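You operate a simulated robot arm through the tools that you are given. There is no shell and no other tool. Be economical: measure what you need, move in short steps, check, and stop when the job is done.

The job below is to be done with a simulated robot arm. You get a single attempt, and the scene is never put back.

Task
Shut off the water, drain and uncouple the copper pipe, swing it clear.
Fine: red panel lever first, then open the blue panel lever before you loosen the brass nut; spill nothing; leave the blue panel lever shut and the green panel knob as it is.

Only the result counts: the job must be done as asked and must still hold three seconds after the hand-in. Knocking over, shifting, dropping, spilling or breaking anything else fails it.

Robot
A 7-joint arm with a two-finger parallel gripper on a trunk, on a base that drives. Base frame: it is fixed to the floor where the robot stands at the start and does not move with it; the origin is under the middle of the robot, x ahead of it, y to its left, z up; the surface under the hand at the start is at about z = 0.86. Units: m, rad, N and s.
With the tool pointing down near the work surface it reaches from about 0.3 to 0.72 m from the robot's upright axis, wherever it stands. Its first joint turns from -2.897 to 2.897 rad. Places, roughly: blue panel lever [0.6, 0, 0.5]; brass nut [0.5, 0, 0.6]; copper pipe [0.5, 0, 0.6]; green panel knob [0.6, -0.1, 0.6]; pipe panel [0.6, 0, 0.6]; red panel lever [0.4, 0, 0.7]. Payload 3.43 kg.
The TCP is the grasp point between the finger pads, 0.03 m short of the fingertips. In the tool frame z runs along the fingers and y along their closing line. The gripper opens to 0.094 m. The fingers are 0.028 m wide and 0.01 m thick; the gripper's body (0.05 by 0.096 m) begins 0.055 m behind the TCP.
Orientation is that of the tool frame in the base frame, as a unit quaternion [x, y, z, w]. With the fingers straight down and closing along the base's y, the tool's x points along the base's -x, its y along +y and its z along -z.

Tools
- The arm moves only by the tool nudge_tool. Its arguments are lists of equal length, an entry for each row: "fingers": the closure, from 0 (fully open) to 1 (shut); "xyz": the shift along the tool's x, y, z in mm, a list of three; "rotation": the turn, a rotation vector about the tool's x, y, z in degrees, a list of three. In form: {"fingers": [fingers, ...], "xyz": [[dx, dy, dz], ...], "rotation": [[wx, wy, wz], ...]}. A call has 1 to 10 rows; each row shifts and turns the commanded pose from where the row before left it, along the tool's axes as they then stand. Rows are played at 5 a second. More than 0.05 m and 0.15 rad between two rows, or a gripper value outside its range, and nothing of the call is played. Where a pose cannot be reached the arm comes as near as it can. A force on the tool above 50 N (or 10 N above the force at the start of the call, whichever is more), or a blocked arm, ends the call early, and 0.2 s more pass. Each finger travels about 0.108 m/s and halts on what it meets, pressing with about 39 N; the grip force reading is that of the motor and also rises with nothing between the fingers. The clock runs only during rows and for 0.2 s after the last one: add rows that do not move to give the fingers time. The reply holds the time, the measured pose of the TCP, the force on the tool along the base axes, the opening and the grip force, in the units named above and with some noise, with the torque about the TCP (base axes, N m) and any sound that the robot's microphone picked up, and new pictures: "show" is both (left out), scene, wrist or none.
- Cameras (640 x 400 px; columns grow to the right, rows downward): "scene" is now at [0.4014, 0.138, 1.0673]; the picture's right is [-0.00, -0.27, -0.96], its down [-0.36, -0.90, 0.25] and it looks along [-0.93, 0.35, -0.10] (base axes); focal length 214 px, centre (320, 200). "wrist" rides on the gripper at [0.076, 0.014, -0.102] in the tool frame; the picture's right is [-0.18, 0.98, 0.00], its down [-0.75, -0.14, -0.64] and it looks along [-0.63, -0.12, 0.77] (tool axes); focal length 243 px, centre (320, 200). There is no depth. A picture from a camera that has moved, and an enlarged one, comes with that camera's place and axes in the base frame and with its lens.
- lift_body(by): slides the trunk up (or, below 0, down) by that many m; the arm and the scene camera ride with it, the base frame stays. It gives what a move gives, with no picture.
- steer(legs): drives the robot by 1 to 6 legs, each [ahead, left, turn to the left] in m, m and rad, along the robot's own axes; the way and the turn of a leg run together, so that a leg with both is an arc; at most 1.5 m and 3.142 rad a leg. The arm and the cameras ride along, it lands a little off, and it stops where it bumps. It gives what a move gives, and a new picture of the scene camera.
- head_to(pan, tilt): turns the head with the scene camera to pan (to the left, within 1.396 rad either way) and tilt (down, from -0.506 to 1.204), counted from straight ahead of the robot. It gives what a move gives, and a new picture of the scene camera.
- close_up(camera, box): a new picture of the part [left, top, right, bottom] of that camera's present view, enlarged. No time passes.
- hand_in(): hands the job in; it is judged then, once.

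Go step by step. Nothing tells you exact positions but the pictures and the camera data: compare them with the known pose of the tool, close in by small moves and look again before you grip or let go. The budget is 120 turns and 260 pictures, counting those below and the enlarged ones. Unless the task says otherwise, let go and move clear before handing in, and close with one line.

The tools are called as a command line: name --argument value ..., lists and objects as JSON in quotes. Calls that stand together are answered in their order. nudge_tool: Moves the arm, as the interface text tells. Its arguments: {"type":"object","properties":{"fingers":{"type":"array"},"xyz":{"type":"array"},"rotation":{"type":"array"},"show":{"type":"string","enum":["both","scene","wrist","none"]}},"required":["fingers","xyz","rotation"]} The other tools are called the same way: lift_body (by) slides the trunk up or down; steer (legs) drives the base; head_to (pan, tilt) turns the head that bears the scene camera; close_up (camera, box) takes an enlarged picture of a part of a camera's view; hand_in () hands the job in.

At the start:

```text
t: 0.0
eef_pos: [0.3906, 0.0837, 0.9525]
orientation: [0.0, 1.0, 0.0, 0.0]
wrist_force: [-0.5, 0.1, 0.5]
wrist_torque: [-0.01, -0.03, -0.02]
width: 0.094
grasp_force: 0.0
trunk travel left (down, up): [-0.075, 0.515]
robot x, y, heading: [-0.0007, 0.0006, 0.002]
head pan, tilt: [1.295, 1.201]
```

scene: 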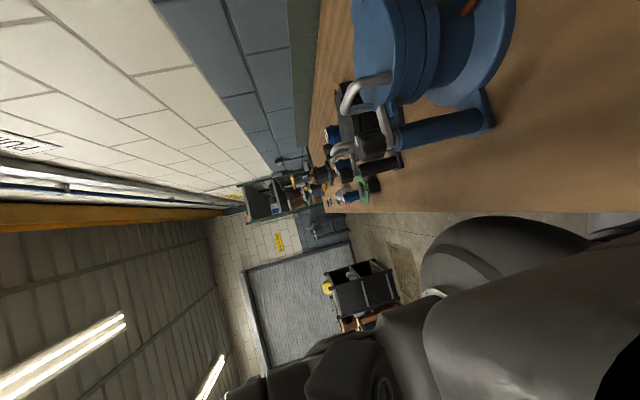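
wrist: 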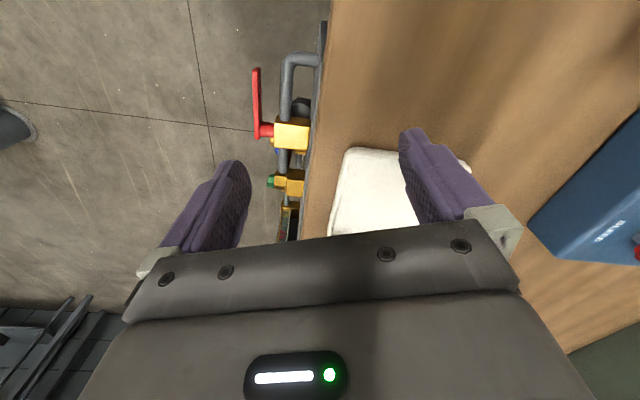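

I see a wooden bench on the left (y>0) and a pipe panel with a red lever on its near edge. I'll turn the head to look at the panel.

head_to --pan 0 --tilt 0.8

close_up --camera "wrist" --box '[220, 40, 340, 250]'

```text
t: 1.5
eef_pos: [0.3906, 0.0829, 0.9524]
orientation: [0.001, 1.0, 0.0, 0.0]
wrist_force: [-0.4, -0.1, 0.2]
wrist_torque: [0.0, -0.02, 0.01]
width: 0.0939
grasp_force: 0.1
trunk travel left (down, up): [-0.075, 0.515]
robot x, y, heading: [0.0027, 0.0001, -0.001]
head pan, tilt: [0.0, 0.799]
camera scene: at [0.4291, 0.0843, 1.0018], right [0.0, -1.0, 0.0], down [-0.7, 0.0, 0.72], along [-0.72, 0.0, -0.7], focal length 214 px, centre (320, 200)
```

scene: 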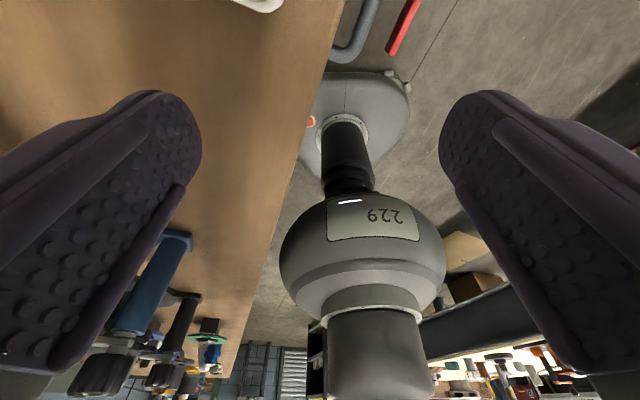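

```text
1.90 times, centred on (280, 145) of wrist
camera zoom: at [0.3148, 0.0984, 1.0555], right [0.18, 0.98, 0.0], down [0.75, -0.14, 0.64], along [0.63, -0.12, -0.77], focal length 462 px, centre (396, 305)
```

zoom: 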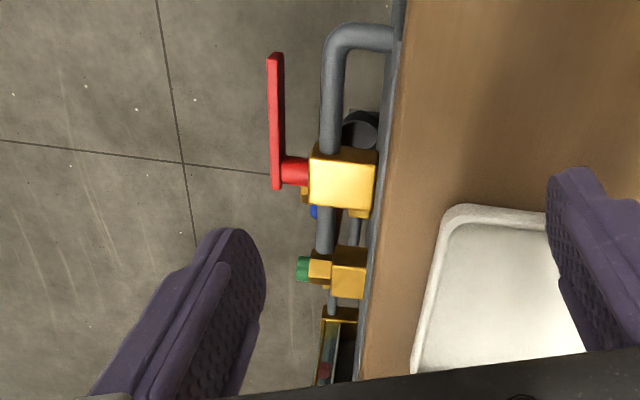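

head_to --pan 0 --tilt -0.5

head_to --pan -1.2 --tilt -0.5

```text
t: 2.9
eef_pos: [0.3908, 0.0836, 0.953]
orientation: [0.0, 1.0, 0.0, -0.001]
wrist_force: [0.2, 0.3, -0.1]
wrist_torque: [0.02, -0.03, 0.01]
width: 0.0939
grasp_force: 0.0
trunk travel left (down, up): [-0.075, 0.515]
robot x, y, heading: [-0.0019, 0.002, 0.0]
head pan, tilt: [0.0, -0.499]
camera scene: at [0.5412, 0.0842, 1.0153], right [0.0, -1.0, 0.0], down [-0.88, 0.0, -0.48], along [0.48, 0.0, -0.88], focal length 214 px, centre (320, 200)
```

scene: 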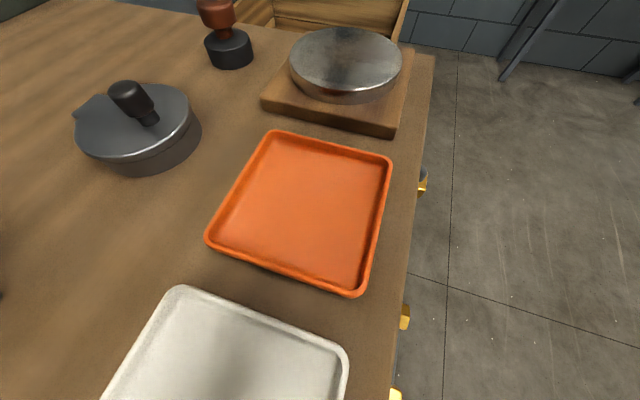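

```text
t: 4.3
eef_pos: [0.3893, 0.083, 0.9526]
orientation: [0.0, 1.0, 0.0, 0.001]
wrist_force: [0.2, 0.2, -0.7]
wrist_torque: [0.0, 0.02, -0.03]
width: 0.094
grasp_force: 0.0
trunk travel left (down, up): [-0.075, 0.515]
robot x, y, heading: [0.0013, -0.002, 0.002]
head pan, tilt: [-1.201, -0.499]
camera scene: at [0.5413, 0.0217, 1.0581], right [0.0, -0.36, 0.93], down [-0.88, -0.45, -0.17], along [0.48, -0.82, -0.32], focal length 214 px, centre (320, 200)
```

scene: 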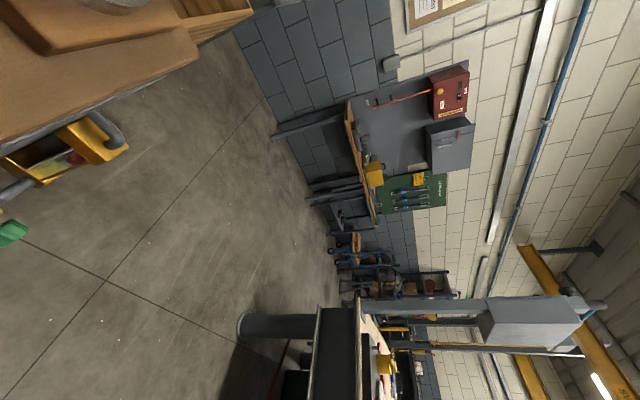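

The panel hangs on the bench's side facing -y, below the bench top. I'll back out to the right and turn to face it.

steer --legs '[[0, -0.8, 0], [0.55, 0, 0], [0, 0, 1.571]]'

head_to --pan 0 --tilt -0.5

```text
t: 15.3
eef_pos: [0.476, -0.428, 0.9531]
orientation: [-0.701, 0.713, 0.0, 0.001]
wrist_force: [-0.1, -0.1, -0.3]
wrist_torque: [0.0, 0.01, 0.01]
width: 0.0939
grasp_force: 0.0
trunk travel left (down, up): [-0.075, 0.515]
robot x, y, heading: [0.5538, -0.8216, 1.549]
head pan, tilt: [-1.201, -0.499]
camera scene: at [0.5425, -0.2785, 1.0582], right [0.36, -0.01, 0.93], down [0.43, -0.89, -0.17], along [0.83, 0.46, -0.32], focal length 214 px, centre (320, 200)
```

scene: 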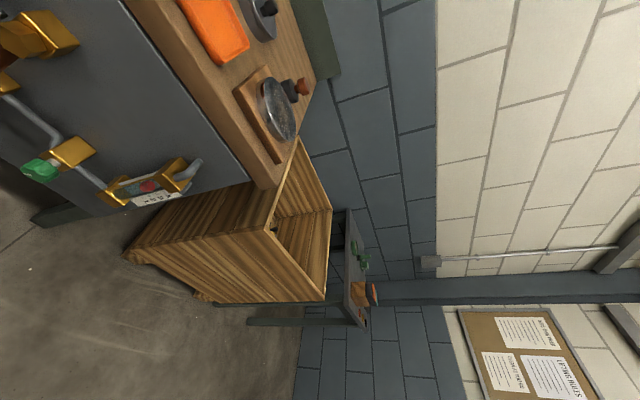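

```text
t: 16.7
eef_pos: [0.4758, -0.4288, 0.9524]
orientation: [-0.7, 0.714, 0.0, -0.001]
wrist_force: [0.1, -0.7, -0.8]
wrist_torque: [0.01, 0.03, -0.01]
width: 0.0941
grasp_force: 0.1
trunk travel left (down, up): [-0.075, 0.515]
robot x, y, heading: [0.5513, -0.8178, 1.55]
head pan, tilt: [0.0, -0.499]
camera scene: at [0.4801, -0.2774, 1.0154], right [1.0, -0.02, 0.0], down [-0.02, -0.88, -0.48], along [0.01, 0.48, -0.88], focal length 214 px, centre (320, 200)
```

scene: 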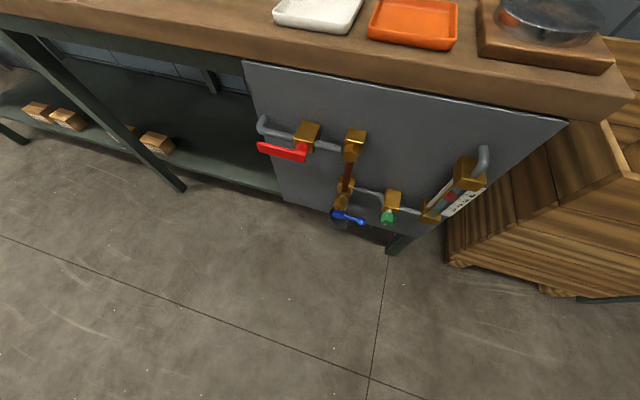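

close_up --camera "scene" --box '[230, 60, 510, 240]'

close_up --camera "wrist" --box '[0, 0, 640, 400]'

```text
2.22 times, centred on (370, 150) of scene
camera zoom: at [0.4801, -0.2774, 1.0154], right [1.0, -0.02, 0.0], down [-0.02, -0.88, -0.48], along [0.01, 0.48, -0.88], focal length 477 px, centre (209, 311)
```

zoom: 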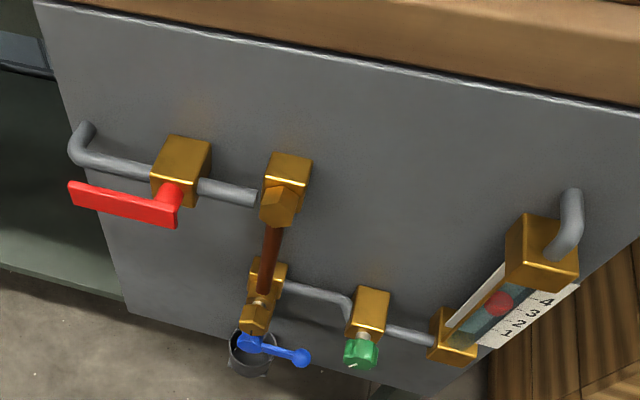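

```text
1.00 times, centred on (320, 200) of wrist (not enlarged: the box is as wide or as high as the picture)
camera zoom: at [0.4612, -0.5034, 1.0555], right [-0.98, 0.2, 0.0], down [0.16, 0.75, 0.64], along [0.13, 0.63, -0.77], focal length 243 px, centre (320, 200)
```

zoom: 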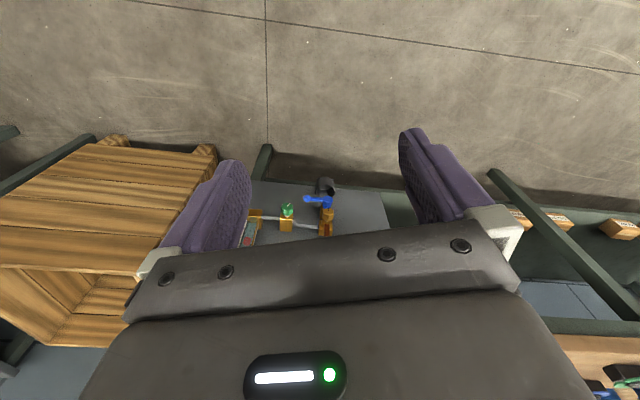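

I can see the layout: red lever (top left, along its pipe = open), nut below the upper brass block, copper pipe down to the lower block, blue drain lever over a bucket, green knob to the right. I'll turn the tool horizontal, facing the panel.

nudge_tool --fingers '[0, 0, 0, 0, 0, 0, 0, 0, 0, 0]' --xyz '[[-10, 0, 0], [-10, 0, 0], [-10, 0, 0], [-10, 0, 0], [-5, 0, 5], [0, 0, 10], [0, 0, 10], [0, 0, 10], [0, 0, 10], [0, 0, 10]]' --rotation '[[0, -8.5, 0], [0, -8.5, 0], [0, -8.5, 0], [0, -8.5, 0], [0, -8.5, 0], [0, -8.5, 0], [0, -8.5, 0], [0, -8.5, 0], [0, -8.5, 0], [0, -8.5, 0]]' --show "none"

head_to --pan 0 --tilt 0.3

```text
t: 18.9
eef_pos: [0.4719, -0.3252, 0.935]
orientation: [-0.516, 0.525, 0.474, 0.483]
wrist_force: [0.4, -0.2, 0.2]
wrist_torque: [0.01, -0.03, -0.02]
width: 0.0939
grasp_force: 0.1
out of reach, approached as far as the arm can: row 6, 7
trunk travel left (down, up): [-0.075, 0.515]
robot x, y, heading: [0.5502, -0.8216, 1.554]
head pan, tilt: [0.0, -0.499]
```

```text
t: 20.0
eef_pos: [0.4727, -0.3261, 0.9357]
orientation: [-0.517, 0.527, 0.473, 0.482]
wrist_force: [0.4, 0.0, -0.1]
wrist_torque: [0.02, 0.01, 0.02]
width: 0.0941
grasp_force: 0.1
trunk travel left (down, up): [-0.075, 0.515]
robot x, y, heading: [0.5504, -0.8208, 1.55]
head pan, tilt: [0.0, 0.3]
camera scene: at [0.4739, -0.3541, 1.0201], right [1.0, -0.02, 0.0], down [-0.01, -0.38, -0.93], along [0.02, 0.93, -0.38], focal length 214 px, centre (320, 200)
```

scene: 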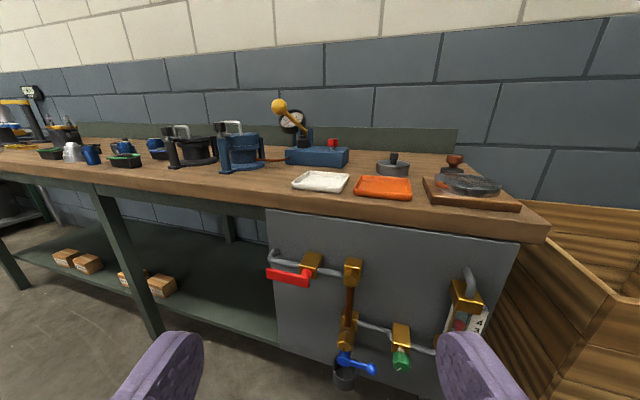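

nudge_tool --fingers '[0, 0, 0, 0, 0, 0, 0]' --xyz '[[0, 0, 0], [45, 0, 0], [45, 0, 0], [45, 0, 0], [45, 0, 0], [45, 0, 0], [0, 0, 0]]' --rotation '[[-1.2, -5, 0], [0, 0, 0], [0, 0, 0], [0, 0, 0], [0, 0, 0], [0, 0, 0], [0, 0, 0]]' --show "wrist"

head_to --pan 0 --tilt 0.3

```text
t: 21.6
eef_pos: [0.4713, -0.3263, 0.709]
orientation: [-0.5, 0.5, 0.501, 0.499]
wrist_force: [0.3, -0.3, -0.6]
wrist_torque: [0.01, -0.01, 0.01]
width: 0.0942
grasp_force: 0.1
trunk travel left (down, up): [-0.075, 0.515]
robot x, y, heading: [0.5506, -0.8177, 1.558]
head pan, tilt: [0.0, 0.3]
camera wrist: at [0.4588, -0.4284, 0.6329], right [-0.98, 0.0, 0.18], down [0.14, -0.64, 0.75], along [0.12, 0.77, 0.63], focal length 243 px, centre (320, 200)
```

wrist: 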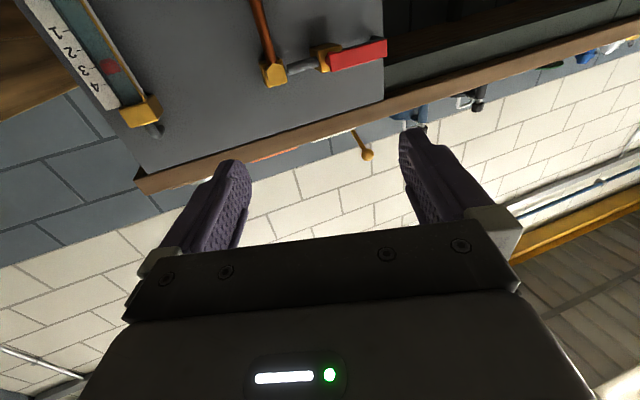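

```text
t: 22.2
eef_pos: [0.4719, -0.3268, 0.7088]
orientation: [-0.501, 0.5, 0.501, 0.499]
wrist_force: [-0.4, -0.4, 0.5]
wrist_torque: [0.0, 0.01, -0.01]
width: 0.0939
grasp_force: 0.1
trunk travel left (down, up): [-0.075, 0.515]
robot x, y, heading: [0.5538, -0.8203, 1.553]
head pan, tilt: [0.0, 0.3]
camera scene: at [0.4733, -0.3623, 0.7912], right [1.0, 0.0, 0.0], down [0.0, -0.3, -0.96], along [0.0, 0.96, -0.3], focal length 214 px, centre (320, 200)
```

scene: 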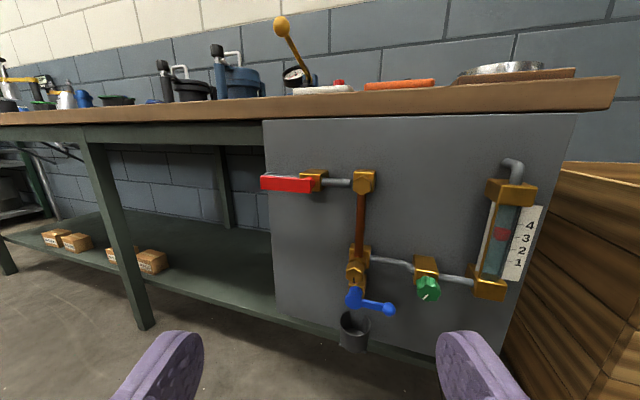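

close_up --camera "scene" --box '[250, 150, 410, 250]'

close_up --camera "scene" --box '[310, 230, 470, 330]'

close_up --camera "wrist" --box '[220, 0, 420, 120]'

```text
4.00 times, centred on (330, 200) of scene
camera zoom: at [0.4733, -0.3623, 0.7912], right [1.0, 0.0, 0.0], down [0.0, -0.3, -0.96], along [0.0, 0.96, -0.3], focal length 858 px, centre (280, 200)
```

zoom: 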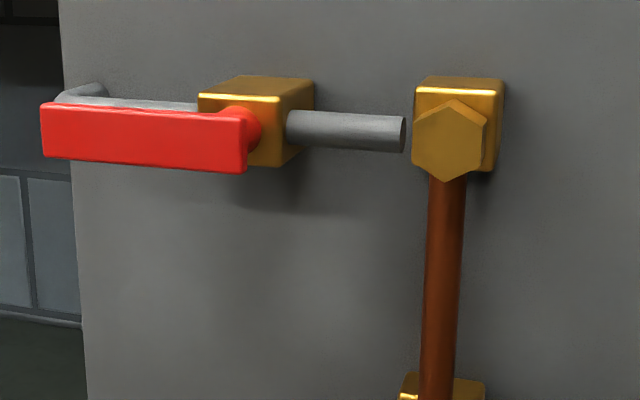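

```text
4.00 times, centred on (390, 280) of scene
camera zoom: at [0.4733, -0.3623, 0.7912], right [1.0, 0.0, 0.0], down [0.0, -0.3, -0.96], along [0.0, 0.96, -0.3], focal length 858 px, centre (40, -120)
```

zoom: 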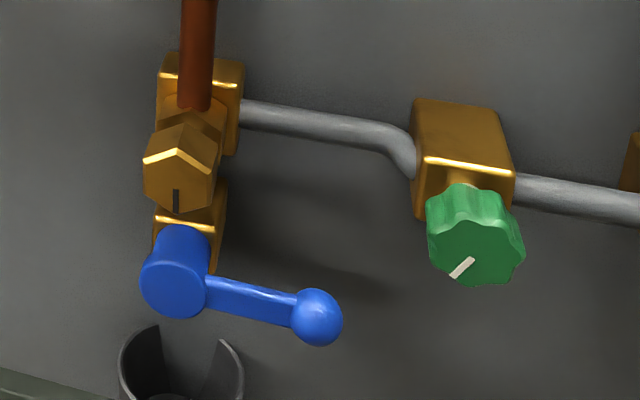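

```text
3.20 times, centred on (320, 60) of wrist
camera zoom: at [0.4588, -0.4284, 0.6333], right [-0.98, 0.0, 0.18], down [0.14, -0.64, 0.75], along [0.12, 0.77, 0.63], focal length 776 px, centre (320, 648)
```

zoom: 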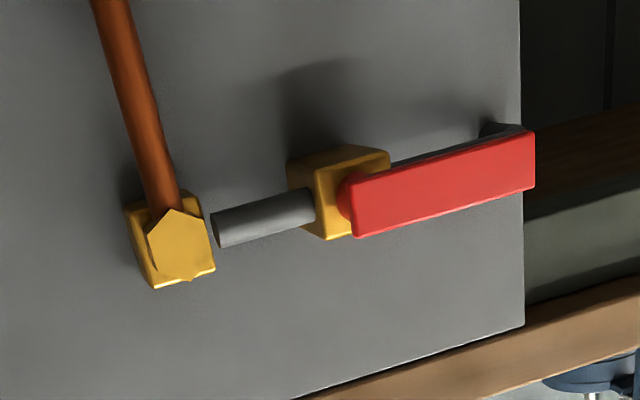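

The nuts and red lever face -y. I'll roll the tool 90° so the fingers close vertically over the red lever's hub.

nudge_tool --fingers '[0, 0, 0, 0, 0, 0, 0, 0, 0, 0]' --xyz '[[-3, 23, 0], [0, 0, 0], [0, 0, 20], [0, 0, 20], [0, 0, 20], [0, 0, 20], [0, 0, 20], [0, 0, 20], [0, 0, 20], [0, 0, 20]]' --rotation '[[0, 0, 8.5], [0, 0, 8.5], [0, 0, 8.5], [0, 0, 8.5], [0, 0, 8.5], [0, 0, 8.5], [0, 0, 8.5], [0, 0, 8.5], [0, 0, 8.5], [0, 0, 8.5]]' --show "none"

nudge_tool --fingers '[0, 0]' --xyz '[[0, 0, 20], [0, 0, 0]]' --rotation '[[0, 0, 5], [0, 0, 0]]'

```text
t: 24.4
eef_pos: [0.4466, -0.1664, 0.7135]
orientation: [-0.031, 0.706, 0.707, 0.028]
wrist_force: [-0.7, 0.6, -0.4]
wrist_torque: [0.04, 0.02, -0.02]
width: 0.0937
grasp_force: 0.1
trunk travel left (down, up): [-0.075, 0.515]
robot x, y, heading: [0.5528, -0.8183, 1.553]
head pan, tilt: [0.0, 0.3]
```

```text
t: 25.0
eef_pos: [0.4489, -0.147, 0.7133]
orientation: [0.0, 0.707, 0.707, -0.001]
wrist_force: [0.4, -1.3, -0.3]
wrist_torque: [-0.03, -0.01, -0.04]
width: 0.0942
grasp_force: 0.0
trunk travel left (down, up): [-0.075, 0.515]
robot x, y, heading: [0.5504, -0.8168, 1.554]
head pan, tilt: [0.0, 0.3]
camera scene: at [0.5318, -0.1823, 0.7136], right [0.0, 0.0, -1.0], down [-0.95, -0.3, 0.0], along [-0.3, 0.95, 0.0], focal length 214 px, centre (320, 200)
camera wrist: at [0.3732, -0.2487, 0.7287], right [0.19, 0.0, 0.98], down [0.75, -0.64, -0.14], along [0.63, 0.77, -0.12], focal length 243 px, centre (320, 200)
```

scene: 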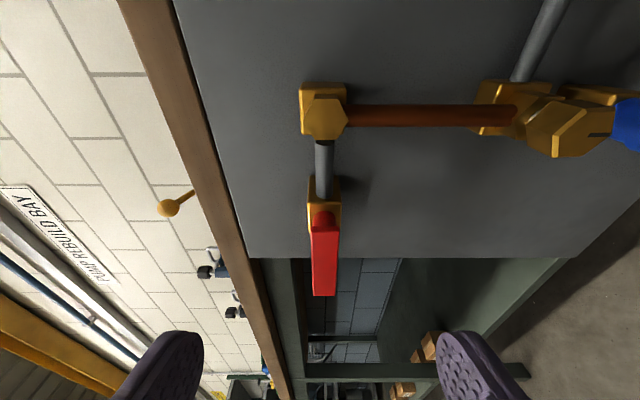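
wrist: 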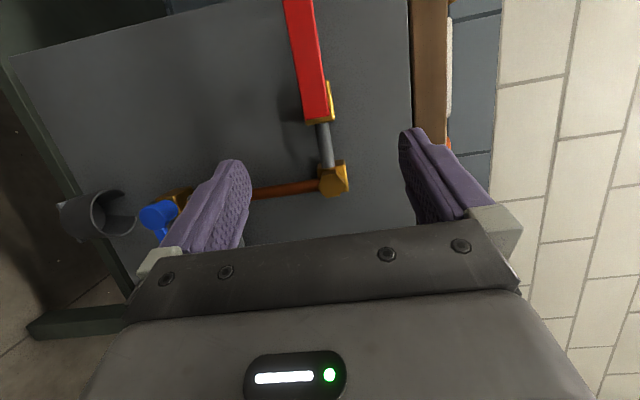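

nudge_tool --fingers '[0, 0, 0, 0]' --xyz '[[-4, -2, 35], [0, 0, 40], [0, 0, 30], [0, 0, 0]]' --rotation '[[0, 0, 0], [0, 0, 0], [0, 0, 0], [0, 0, 0]]'

```text
t: 26.0
eef_pos: [0.4522, -0.0403, 0.7103]
orientation: [0.0, 0.707, 0.707, -0.001]
wrist_force: [-0.5, 0.5, 0.6]
wrist_torque: [0.03, -0.02, 0.0]
width: 0.094
grasp_force: 0.0
trunk travel left (down, up): [-0.075, 0.515]
robot x, y, heading: [0.5509, -0.8155, 1.552]
head pan, tilt: [0.0, 0.3]
camera scene: at [0.5367, -0.0764, 0.7092], right [0.0, 0.0, -1.0], down [-0.95, -0.3, 0.0], along [-0.3, 0.95, 0.0], focal length 214 px, centre (320, 200)
camera wrist: at [0.3781, -0.1427, 0.7242], right [0.18, 0.0, 0.98], down [0.76, -0.64, -0.14], along [0.63, 0.77, -0.12], focal length 243 px, centre (320, 200)
```

scene: 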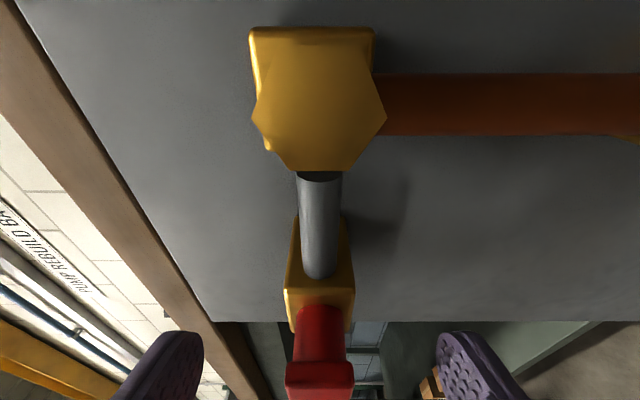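
wrist: 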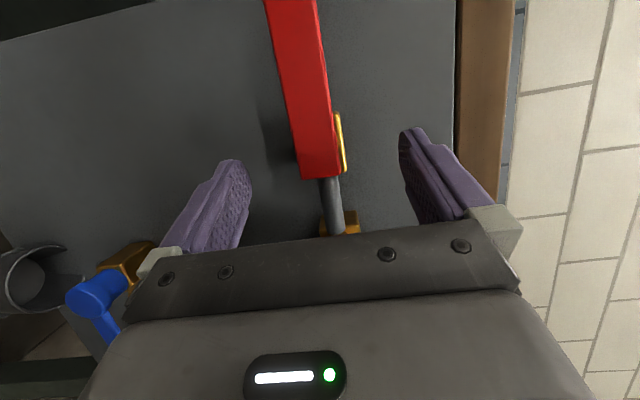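

nudge_tool --fingers '[0.5, 1, 1, 1]' --xyz '[[-3, 0, 0], [0, 0, 0], [0, 0, 0], [0, 0, 0]]' --rotation '[[0, 0, 0], [0, 0, 0], [0, 0, 0], [0, 0, 0]]'

```text
t: 27.0
eef_pos: [0.457, -0.0404, 0.7096]
orientation: [-0.001, 0.707, 0.707, -0.002]
wrist_force: [0.8, 0.2, -3.0]
wrist_torque: [-0.06, -0.06, 0.23]
width: 0.0239
grasp_force: 45.3
trunk travel left (down, up): [-0.075, 0.515]
robot x, y, heading: [0.5508, -0.8182, 1.547]
head pan, tilt: [0.0, 0.3]
camera scene: at [0.5395, -0.0759, 0.7094], right [0.0, 0.0, -1.0], down [-0.95, -0.3, 0.0], along [-0.3, 0.95, 0.0], focal length 214 px, centre (320, 200)
camera wrist: at [0.3809, -0.1422, 0.7244], right [0.18, 0.0, 0.98], down [0.76, -0.64, -0.14], along [0.63, 0.77, -0.12], focal length 243 px, centre (320, 200)
```

scene: 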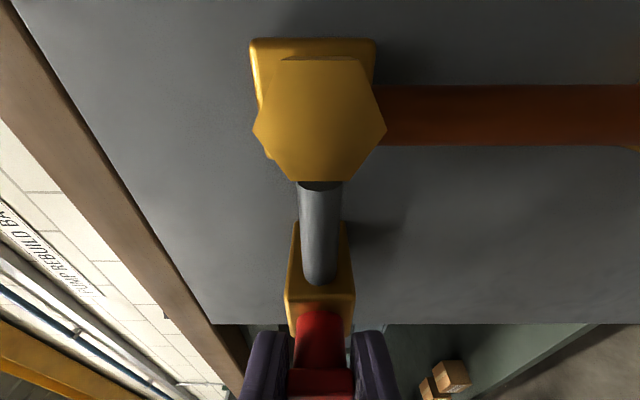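
wrist: 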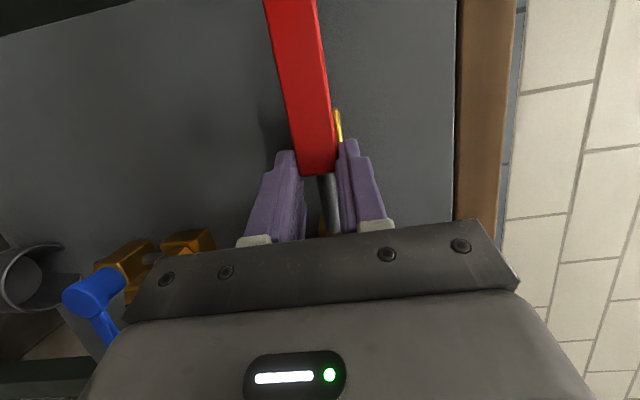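

Gripped the lever (24 mm). I'll try turning it downward a little and watch the torque.

nudge_tool --fingers '[1, 1, 1]' --xyz '[[0, 0, 0], [0, 0, 0], [0, 0, 0]]' --rotation '[[0, 0, -6], [0, 0, -6], [0, 0, 0]]' --show "wrist"

```text
t: 27.8
eef_pos: [0.4559, -0.0406, 0.7122]
orientation: [-0.074, 0.703, 0.704, 0.074]
wrist_force: [5.2, -1.9, -1.2]
wrist_torque: [-0.04, 0.98, -0.19]
width: 0.0261
grasp_force: 44.2
trunk travel left (down, up): [-0.075, 0.515]
robot x, y, heading: [0.5474, -0.8172, 1.554]
head pan, tilt: [0.0, 0.3]
camera wrist: at [0.3808, -0.1421, 0.7096], right [-0.02, 0.0, 1.0], down [0.77, -0.64, 0.02], along [0.64, 0.77, 0.02], focal length 243 px, centre (320, 200)
```

wrist: 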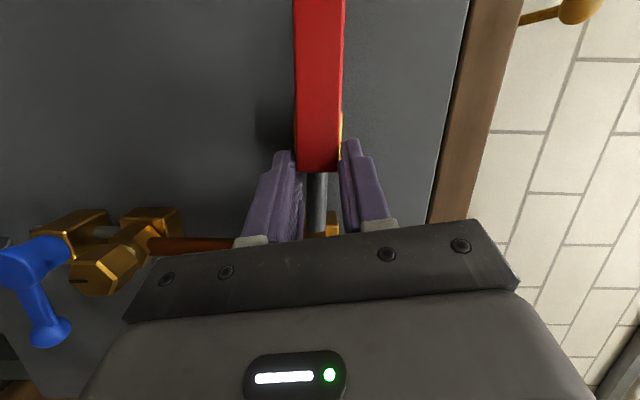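

nudge_tool --fingers '[1, 1, 1, 1, 1]' --xyz '[[0, 0, 0], [0, 0, 0], [0, 0, 0], [0, 0, 0], [0, 0, 0]]' --rotation '[[0, 0, 6], [0, 0, 6], [0, 0, 6], [0, 0, 6], [0, 0, 0]]' --show "wrist"

```text
t: 29.0
eef_pos: [0.4571, -0.0404, 0.7071]
orientation: [0.075, 0.706, 0.7, -0.075]
wrist_force: [12.4, -7.2, -21.9]
wrist_torque: [-0.01, -0.35, 0.28]
width: 0.0238
grasp_force: 45.1
trunk travel left (down, up): [-0.075, 0.515]
robot x, y, heading: [0.5538, -0.8199, 1.555]
head pan, tilt: [0.0, 0.3]
camera wrist: at [0.3863, -0.142, 0.7382], right [0.39, 0.01, 0.92], down [0.71, -0.64, -0.29], along [0.59, 0.77, -0.25], focal length 243 px, centre (320, 200)
```

wrist: 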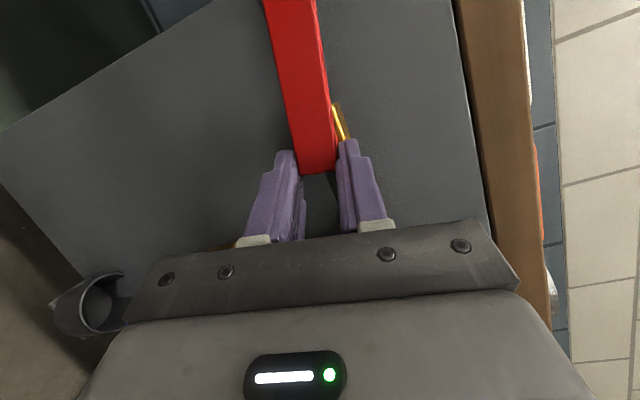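

The lever turns upward. I'll continue, correcting for the hub being about 10 mm to the left of the TCP.

nudge_tool --fingers '[1, 1, 1, 1, 1, 1]' --xyz '[[0, -3.4, 0], [0, -1.4, 0], [0, -1.4, 0], [0, -1.4, 0], [0, -1.4, 0], [0, 0, 0]]' --rotation '[[0, 0, 8], [0, 0, 8], [0, 0, 8], [0, 0, 8], [0, 0, 8], [0, 0, 0]]' --show "wrist"

```text
t: 30.4
eef_pos: [0.4513, -0.0402, 0.7031]
orientation: [0.31, 0.635, 0.635, -0.312]
wrist_force: [6.9, -9.3, -9.2]
wrist_torque: [0.4, -0.24, -0.38]
width: 0.0257
grasp_force: 44.8
trunk travel left (down, up): [-0.075, 0.515]
robot x, y, heading: [0.5537, -0.8198, 1.552]
head pan, tilt: [0.0, 0.3]
camera wrist: at [0.417, -0.1419, 0.7719], right [0.89, 0.0, 0.46], down [0.35, -0.64, -0.68], along [0.29, 0.77, -0.57], focal length 243 px, centre (320, 200)
```

wrist: 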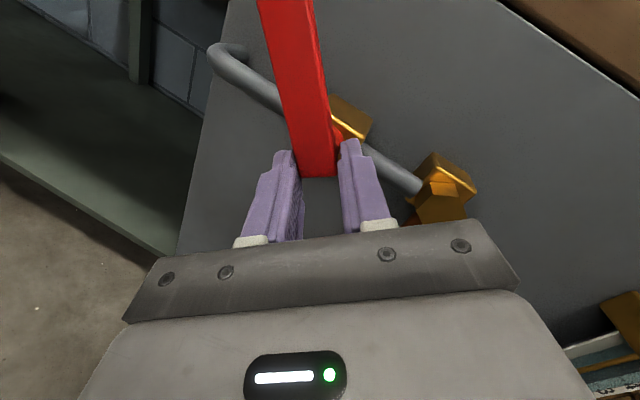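

nudge_tool --fingers '[1, 1, 1, 1, 1, 1]' --xyz '[[0, -1, 0], [0, -1, 0], [0, -1, 0], [0, -1, 0], [0, -0.8, 0], [0, 0, 0]]' --rotation '[[0, 0, 8], [0, 0, 8], [0, 0, 8], [0, 0, 8], [0, 0, 8], [0, 0, 0]]' --show "both"

```text
t: 31.8
eef_pos: [0.4453, -0.0419, 0.7024]
orientation: [-0.508, -0.491, -0.489, 0.511]
wrist_force: [-12.0, -4.6, 6.5]
wrist_torque: [0.14, -0.56, -0.19]
width: 0.0271
grasp_force: 44.9
trunk travel left (down, up): [-0.075, 0.515]
robot x, y, heading: [0.5543, -0.8209, 1.555]
head pan, tilt: [0.0, 0.3]
camera scene: at [0.4441, -0.0771, 0.6195], right [-1.0, -0.01, 0.04], down [0.04, -0.3, 0.95], along [0.01, 0.95, 0.3], focal length 214 px, centre (320, 200)
camera wrist: at [0.4642, -0.1432, 0.7778], right [0.98, 0.01, -0.22], down [-0.17, -0.64, -0.75], along [-0.15, 0.77, -0.63], focal length 243 px, centre (320, 200)
```

scene: 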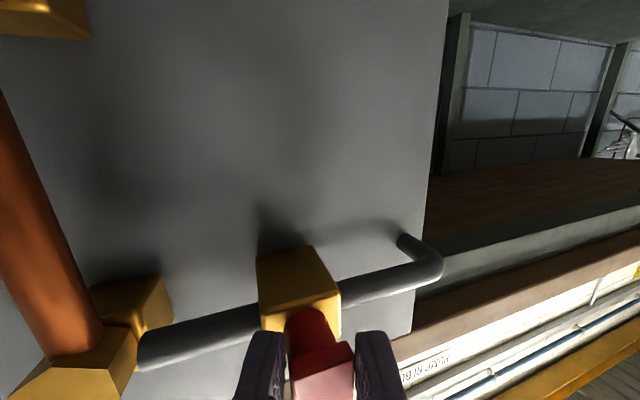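
wrist: 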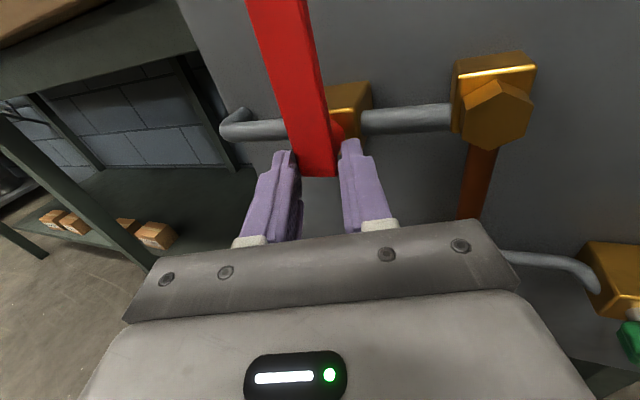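

nudge_tool --fingers '[1, 1]' --xyz '[[0, 0, 0], [0, 0, 0]]' --rotation '[[0, 0, 6], [0, 0, 0]]' --show "none"

nudge_tool --fingers '[0.5, 0, 0, 0, 0, 0]' --xyz '[[0, 0, 0], [0, 0, 0], [0, 0, 0], [0, 0, -40], [0, 0, -40], [0, 0, -40]]' --rotation '[[0, 0, 0], [0, 0, 0], [0, 0, 0], [0, 0, 0], [0, 0, 0], [0, 0, 0]]' --show "both"

```text
t: 32.4
eef_pos: [0.4446, -0.0414, 0.7015]
orientation: [-0.533, -0.466, -0.461, 0.535]
wrist_force: [-17.9, -8.0, 3.4]
wrist_torque: [0.25, -0.62, 0.03]
width: 0.0273
grasp_force: 45.2
trunk travel left (down, up): [-0.075, 0.515]
robot x, y, heading: [0.5531, -0.8197, 1.553]
head pan, tilt: [0.0, 0.3]
```

```text
t: 33.8
eef_pos: [0.4488, -0.1632, 0.7044]
orientation: [-0.533, -0.465, -0.463, 0.535]
wrist_force: [-0.7, -0.5, -0.3]
wrist_torque: [0.0, 0.04, -0.01]
width: 0.0941
grasp_force: 0.0
trunk travel left (down, up): [-0.075, 0.515]
robot x, y, heading: [0.5495, -0.8176, 1.548]
head pan, tilt: [0.0, 0.3]
camera scene: at [0.4384, -0.1985, 0.6221], right [-0.99, 0.0, 0.14], down [0.13, -0.3, 0.95], along [0.04, 0.96, 0.29], focal length 214 px, centre (320, 200)
camera wrist: at [0.4745, -0.2645, 0.7775], right [0.95, 0.0, -0.32], down [-0.24, -0.64, -0.73], along [-0.21, 0.77, -0.61], focal length 243 px, centre (320, 200)
```

scene: 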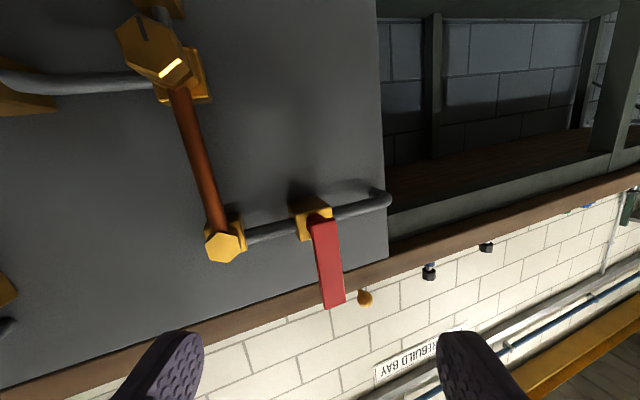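
wrist: 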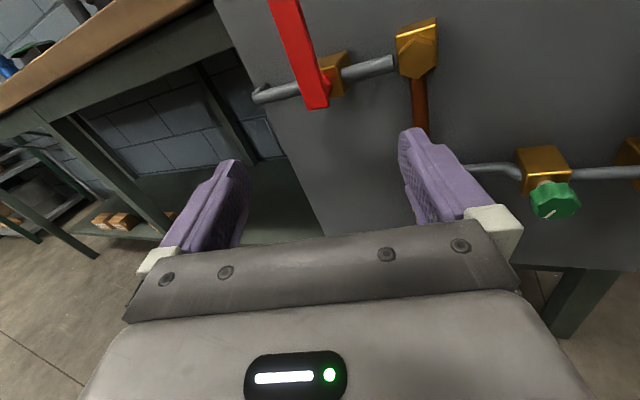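

Red lever is now perpendicular to its pipe (shut). I'll roll back to the vertical closing line and move in front of the blue lever for measurement.

nudge_tool --fingers '[0, 0, 0, 0, 0, 0, 0, 0, 0, 0]' --xyz '[[0, 0, -20], [0, 0, -20], [0, 0, 0], [0, 0, 0], [0, 0, 0], [0, 0, 0], [0, 0, 0], [0, 0, 0], [0, 0, 0], [0, 0, 0]]' --rotation '[[0, 0, -8.2], [0, 0, -8.2], [0, 0, -8.2], [0, 0, -8.2], [0, 0, -8.2], [0, 0, -8.2], [0, 0, -8.2], [0, 0, -8.2], [0, 0, -8.2], [0, 0, -8.2]]' --show "none"

nudge_tool --fingers '[0, 0, 0, 0, 0, 0]' --xyz '[[0, 0, 0], [0, 0, 0], [-45, -45, 0], [-40, -45, 0], [-15, -45, 0], [0, 0, 0]]' --rotation '[[0, 0, -8], [0, 0, -8], [0, 0, 0], [0, 0, 0], [0, 0, 0], [0, 0, 0]]'

```text
t: 36.0
eef_pos: [0.4483, -0.2013, 0.7026]
orientation: [0.097, 0.7, 0.701, -0.098]
wrist_force: [-0.5, -0.2, -0.1]
wrist_torque: [-0.02, 0.02, -0.03]
width: 0.094
grasp_force: 0.1
trunk travel left (down, up): [-0.075, 0.515]
robot x, y, heading: [0.5494, -0.8206, 1.552]
head pan, tilt: [0.0, 0.3]
```

```text
refused: row 3 steps farther than a row can; nothing moved
```

nudge_tool --fingers '[0, 0, 0, 0, 0, 0, 0, 0]' --xyz '[[0, 0, 0], [0, 0, 0], [-34, -34, 0], [-34, -34, 0], [-32, -34, 0], [0, -34, 0], [0, 0, 0], [0, 0, 0]]' --rotation '[[0, 0, -8], [0, 0, -8], [0, 0, 0], [0, 0, 0], [0, 0, 0], [0, 0, 0], [0, 0, 0], [0, 0, 0]]'

```text
t: 37.8
eef_pos: [0.5475, -0.1999, 0.5658]
orientation: [0.0, 0.707, 0.707, -0.001]
wrist_force: [0.0, -0.3, 0.1]
wrist_torque: [0.02, -0.01, -0.01]
width: 0.094
grasp_force: 0.0
trunk travel left (down, up): [-0.075, 0.515]
robot x, y, heading: [0.5525, -0.821, 1.551]
head pan, tilt: [0.0, 0.3]
camera scene: at [0.6303, -0.236, 0.5652], right [0.0, 0.0, -1.0], down [-0.95, -0.3, 0.0], along [-0.3, 0.95, 0.0], focal length 214 px, centre (320, 200)
camera wrist: at [0.4717, -0.3024, 0.5802], right [0.18, 0.0, 0.98], down [0.75, -0.64, -0.14], along [0.63, 0.77, -0.12], focal length 243 px, centre (320, 200)
```

scene: 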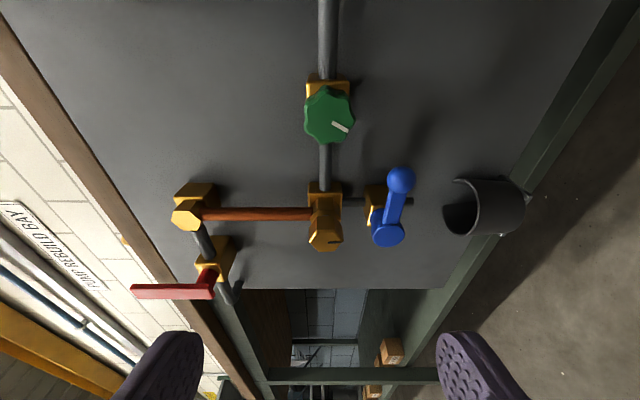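
wrist: 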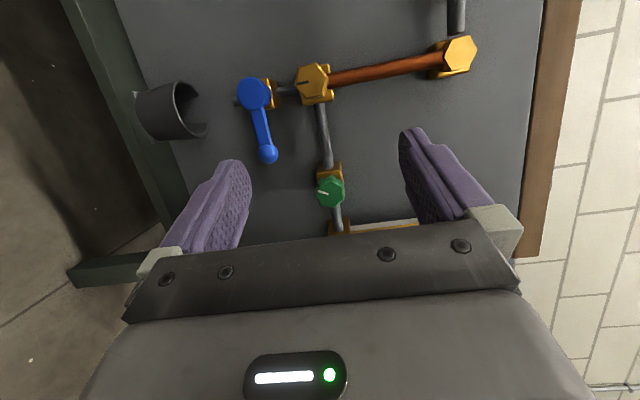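

Red is up (shut). Blue hub is at about (0.536,-0.030,0.495), ball at (0.593,-0.064,0.499). I'll approach to grip its arm with half-open fingers.

nudge_tool --fingers '[0.3, 0.5, 0.5, 0.5, 0.5, 0.5]' --xyz '[[-20, -35, 0], [0, -34, 0], [0, 0, 40], [0, 0, 40], [0, 0, 25], [0, 0, 0]]' --rotation '[[0, 0, 0], [0, 0, 0], [0, 0, 0], [0, 0, 0], [0, 0, 0], [0, 0, 0]]'

```text
t: 39.2
eef_pos: [0.5534, -0.1341, 0.5578]
orientation: [0.0, 0.707, 0.708, -0.001]
wrist_force: [0.4, 0.1, -0.8]
wrist_torque: [0.0, -0.02, -0.01]
width: 0.0468
grasp_force: 0.0
out of reach, approached as far as the arm can: row 1, 2, 3, 4, 5
trunk travel left (down, up): [-0.075, 0.515]
robot x, y, heading: [0.5514, -0.8171, 1.55]
head pan, tilt: [0.0, 0.3]
camera scene: at [0.6367, -0.1691, 0.5564], right [0.0, 0.0, -1.0], down [-0.95, -0.3, 0.0], along [-0.3, 0.95, 0.0], focal length 214 px, centre (320, 200)
camera wrist: at [0.4781, -0.2355, 0.5714], right [0.19, 0.0, 0.98], down [0.75, -0.64, -0.14], along [0.63, 0.77, -0.12], focal length 243 px, centre (320, 200)
```

scene: 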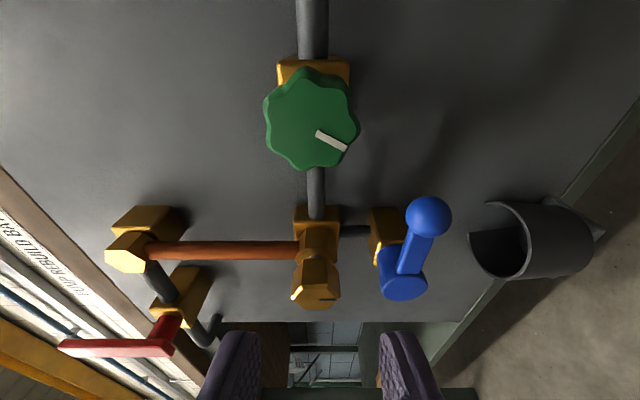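
wrist: 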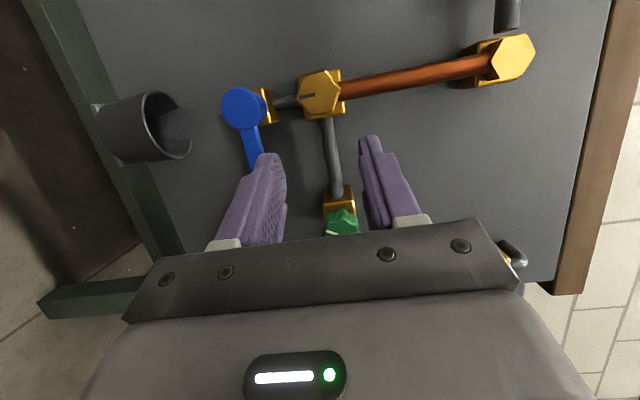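

Reach limit downward; the trunk can go lower.

lift_body --by -0.07

nudge_tool --fingers '[0.5]' --xyz '[[0, 0, 0]]' --rotation '[[0, 0, 0]]'

```text
t: 40.3
eef_pos: [0.5534, -0.1329, 0.487]
orientation: [0.0, 0.707, 0.708, -0.002]
wrist_force: [-0.5, 0.0, 0.9]
wrist_torque: [-0.02, 0.0, 0.02]
width: 0.0469
grasp_force: 0.1
trunk travel left (down, up): [-0.005, 0.585]
robot x, y, heading: [0.5496, -0.8189, 1.551]
head pan, tilt: [0.0, 0.3]
```

```text
t: 40.7
eef_pos: [0.5535, -0.134, 0.4867]
orientation: [0.0, 0.708, 0.706, -0.001]
wrist_force: [0.2, 0.1, -0.3]
wrist_torque: [0.0, 0.01, -0.04]
width: 0.047
grasp_force: 0.1
trunk travel left (down, up): [-0.005, 0.585]
robot x, y, heading: [0.5531, -0.8219, 1.556]
head pan, tilt: [0.0, 0.3]
camera scene: at [0.6368, -0.1693, 0.4865], right [0.0, 0.0, -1.0], down [-0.95, -0.3, 0.0], along [-0.3, 0.95, 0.0], focal length 214 px, centre (320, 200)
camera wrist: at [0.4782, -0.2356, 0.5014], right [0.18, 0.0, 0.98], down [0.75, -0.64, -0.14], along [0.63, 0.77, -0.12], focal length 243 px, centre (320, 200)
```

scene: 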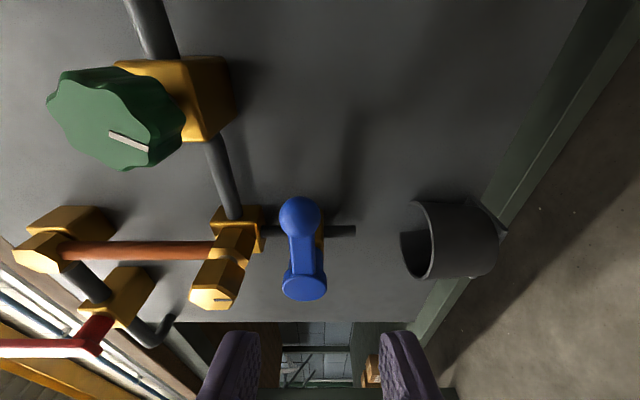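
wrist: 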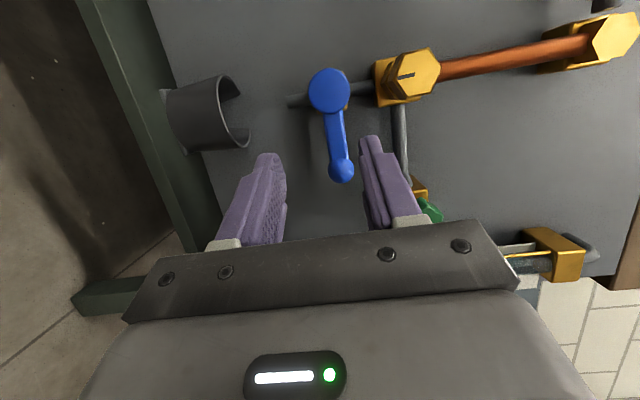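

nudge_tool --fingers '[0.5, 0.5, 0.5, 0.5]' --xyz '[[-15, 11, 0], [0, 0, 35], [0, 0, 35], [0, 0, 0]]' --rotation '[[0, 0, 0], [0, 0, 0], [0, 0, 0], [0, 0, 0]]'

```text
t: 41.7
eef_pos: [0.5669, -0.0825, 0.5162]
orientation: [0.0, 0.709, 0.705, 0.0]
wrist_force: [-0.2, -3.7, -8.5]
wrist_torque: [-0.35, -0.11, 0.01]
width: 0.0514
grasp_force: 4.3
out of reach, approached as far as the arm can: row 2, 3
trunk travel left (down, up): [-0.005, 0.585]
robot x, y, heading: [0.5493, -0.8208, 1.552]
head pan, tilt: [0.0, 0.3]
camera scene: at [0.6505, -0.1178, 0.5155], right [0.0, -0.01, -1.0], down [-0.95, -0.3, 0.0], along [-0.3, 0.95, -0.01], focal length 214 px, centre (320, 200)
camera wrist: at [0.4919, -0.1841, 0.5307], right [0.18, 0.01, 0.98], down [0.75, -0.64, -0.14], along [0.63, 0.77, -0.12], focal length 243 px, centre (320, 200)
```

scene: 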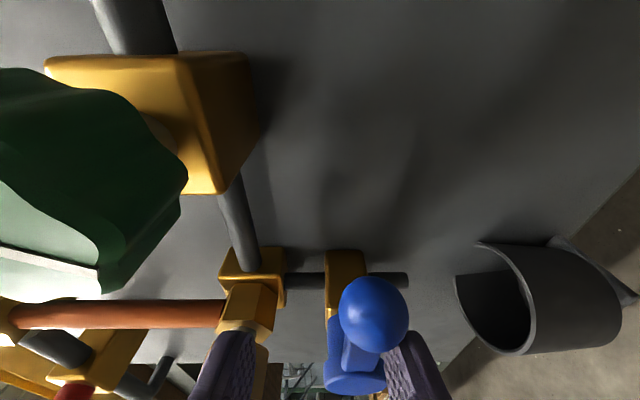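
wrist: 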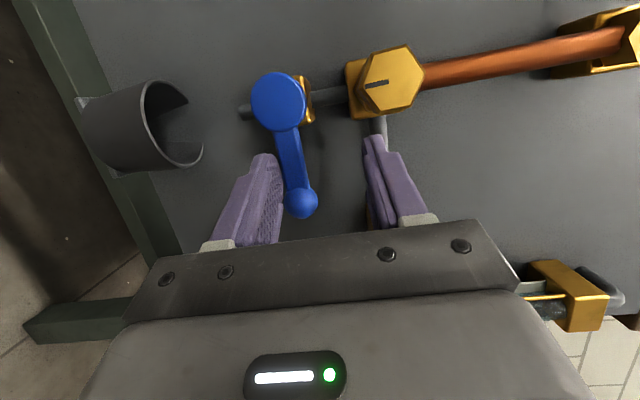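

Out of reach again; I'll withdraw and drive the base closer.

nudge_tool --fingers '[0.5, 0.5, 0.5]' --xyz '[[0, -3, -30], [0, 0, -45], [0, 0, -45]]' --rotation '[[0, 0, 0], [0, 0, 0], [0, 0, 0]]' --show "none"

```text
t: 42.5
eef_pos: [0.5628, -0.2017, 0.5165]
orientation: [-0.001, 0.707, 0.707, -0.001]
wrist_force: [0.1, -0.7, -0.4]
wrist_torque: [-0.01, -0.05, 0.01]
width: 0.0471
grasp_force: 0.1
trunk travel left (down, up): [-0.005, 0.585]
robot x, y, heading: [0.5527, -0.8214, 1.549]
head pan, tilt: [0.0, 0.3]
```

nudge_tool --fingers '[0.5, 0.5, 0.5]' --xyz '[[0, 0, -40], [0, 0, -40], [0, 0, -30]]' --rotation '[[0, 0, 0], [0, 0, 0], [0, 0, 0]]' --show "none"

steer --legs '[[0.15, 0, 0.02]]'

```text
t: 43.3
eef_pos: [0.5649, -0.3136, 0.5143]
orientation: [-0.001, 0.707, 0.707, 0.0]
wrist_force: [-0.1, 0.0, 0.2]
wrist_torque: [-0.01, 0.01, 0.01]
width: 0.0468
grasp_force: 0.1
trunk travel left (down, up): [-0.005, 0.585]
robot x, y, heading: [0.5499, -0.8166, 1.55]
head pan, tilt: [0.0, 0.3]
```

```text
t: 44.7
eef_pos: [0.5584, -0.1604, 0.5144]
orientation: [-0.006, 0.707, 0.707, -0.007]
wrist_force: [0.1, 1.0, -0.2]
wrist_torque: [0.01, -0.01, 0.01]
width: 0.0469
grasp_force: 0.1
trunk travel left (down, up): [-0.005, 0.585]
robot x, y, heading: [0.5509, -0.6661, 1.572]
head pan, tilt: [0.0, 0.3]
camera scene: at [0.642, -0.1948, 0.5136], right [0.0, 0.0, -1.0], down [-0.95, -0.31, 0.0], along [-0.31, 0.95, 0.0], focal length 214 px, centre (320, 200)
```

scene: 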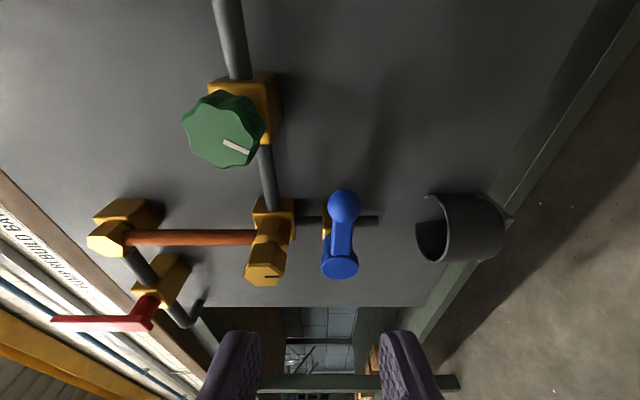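

nudge_tool --fingers '[0.5, 0.5, 0.5, 0.5]' --xyz '[[-10, -17, 0], [0, 0, 0], [0, 0, 45], [0, 0, 0]]' --rotation '[[0, -1, 0], [0, 0, 0], [0, 0, 0], [0, 0, 0]]'

```text
t: 45.7
eef_pos: [0.5676, -0.1157, 0.495]
orientation: [0.0, 0.707, 0.707, -0.001]
wrist_force: [-0.5, 0.1, -0.5]
wrist_torque: [0.03, 0.01, -0.02]
width: 0.0472
grasp_force: 0.1
trunk travel left (down, up): [-0.005, 0.585]
robot x, y, heading: [0.5537, -0.6687, 1.566]
head pan, tilt: [0.0, 0.3]
camera scene: at [0.6506, -0.1516, 0.4943], right [0.0, 0.0, -1.0], down [-0.95, -0.3, 0.0], along [-0.3, 0.95, 0.0], focal length 214 px, centre (320, 200)
camera wrist: at [0.492, -0.2179, 0.5093], right [0.19, 0.0, 0.98], down [0.75, -0.64, -0.14], along [0.63, 0.77, -0.12], focal length 243 px, centre (320, 200)
```

scene: 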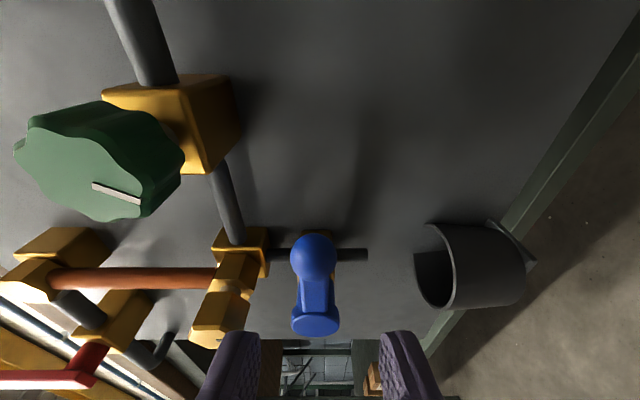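
wrist: 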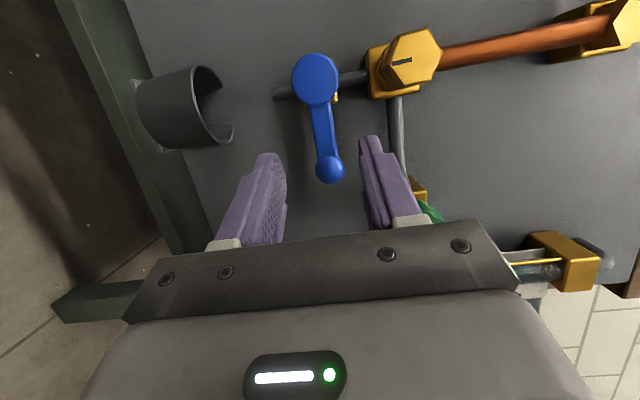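

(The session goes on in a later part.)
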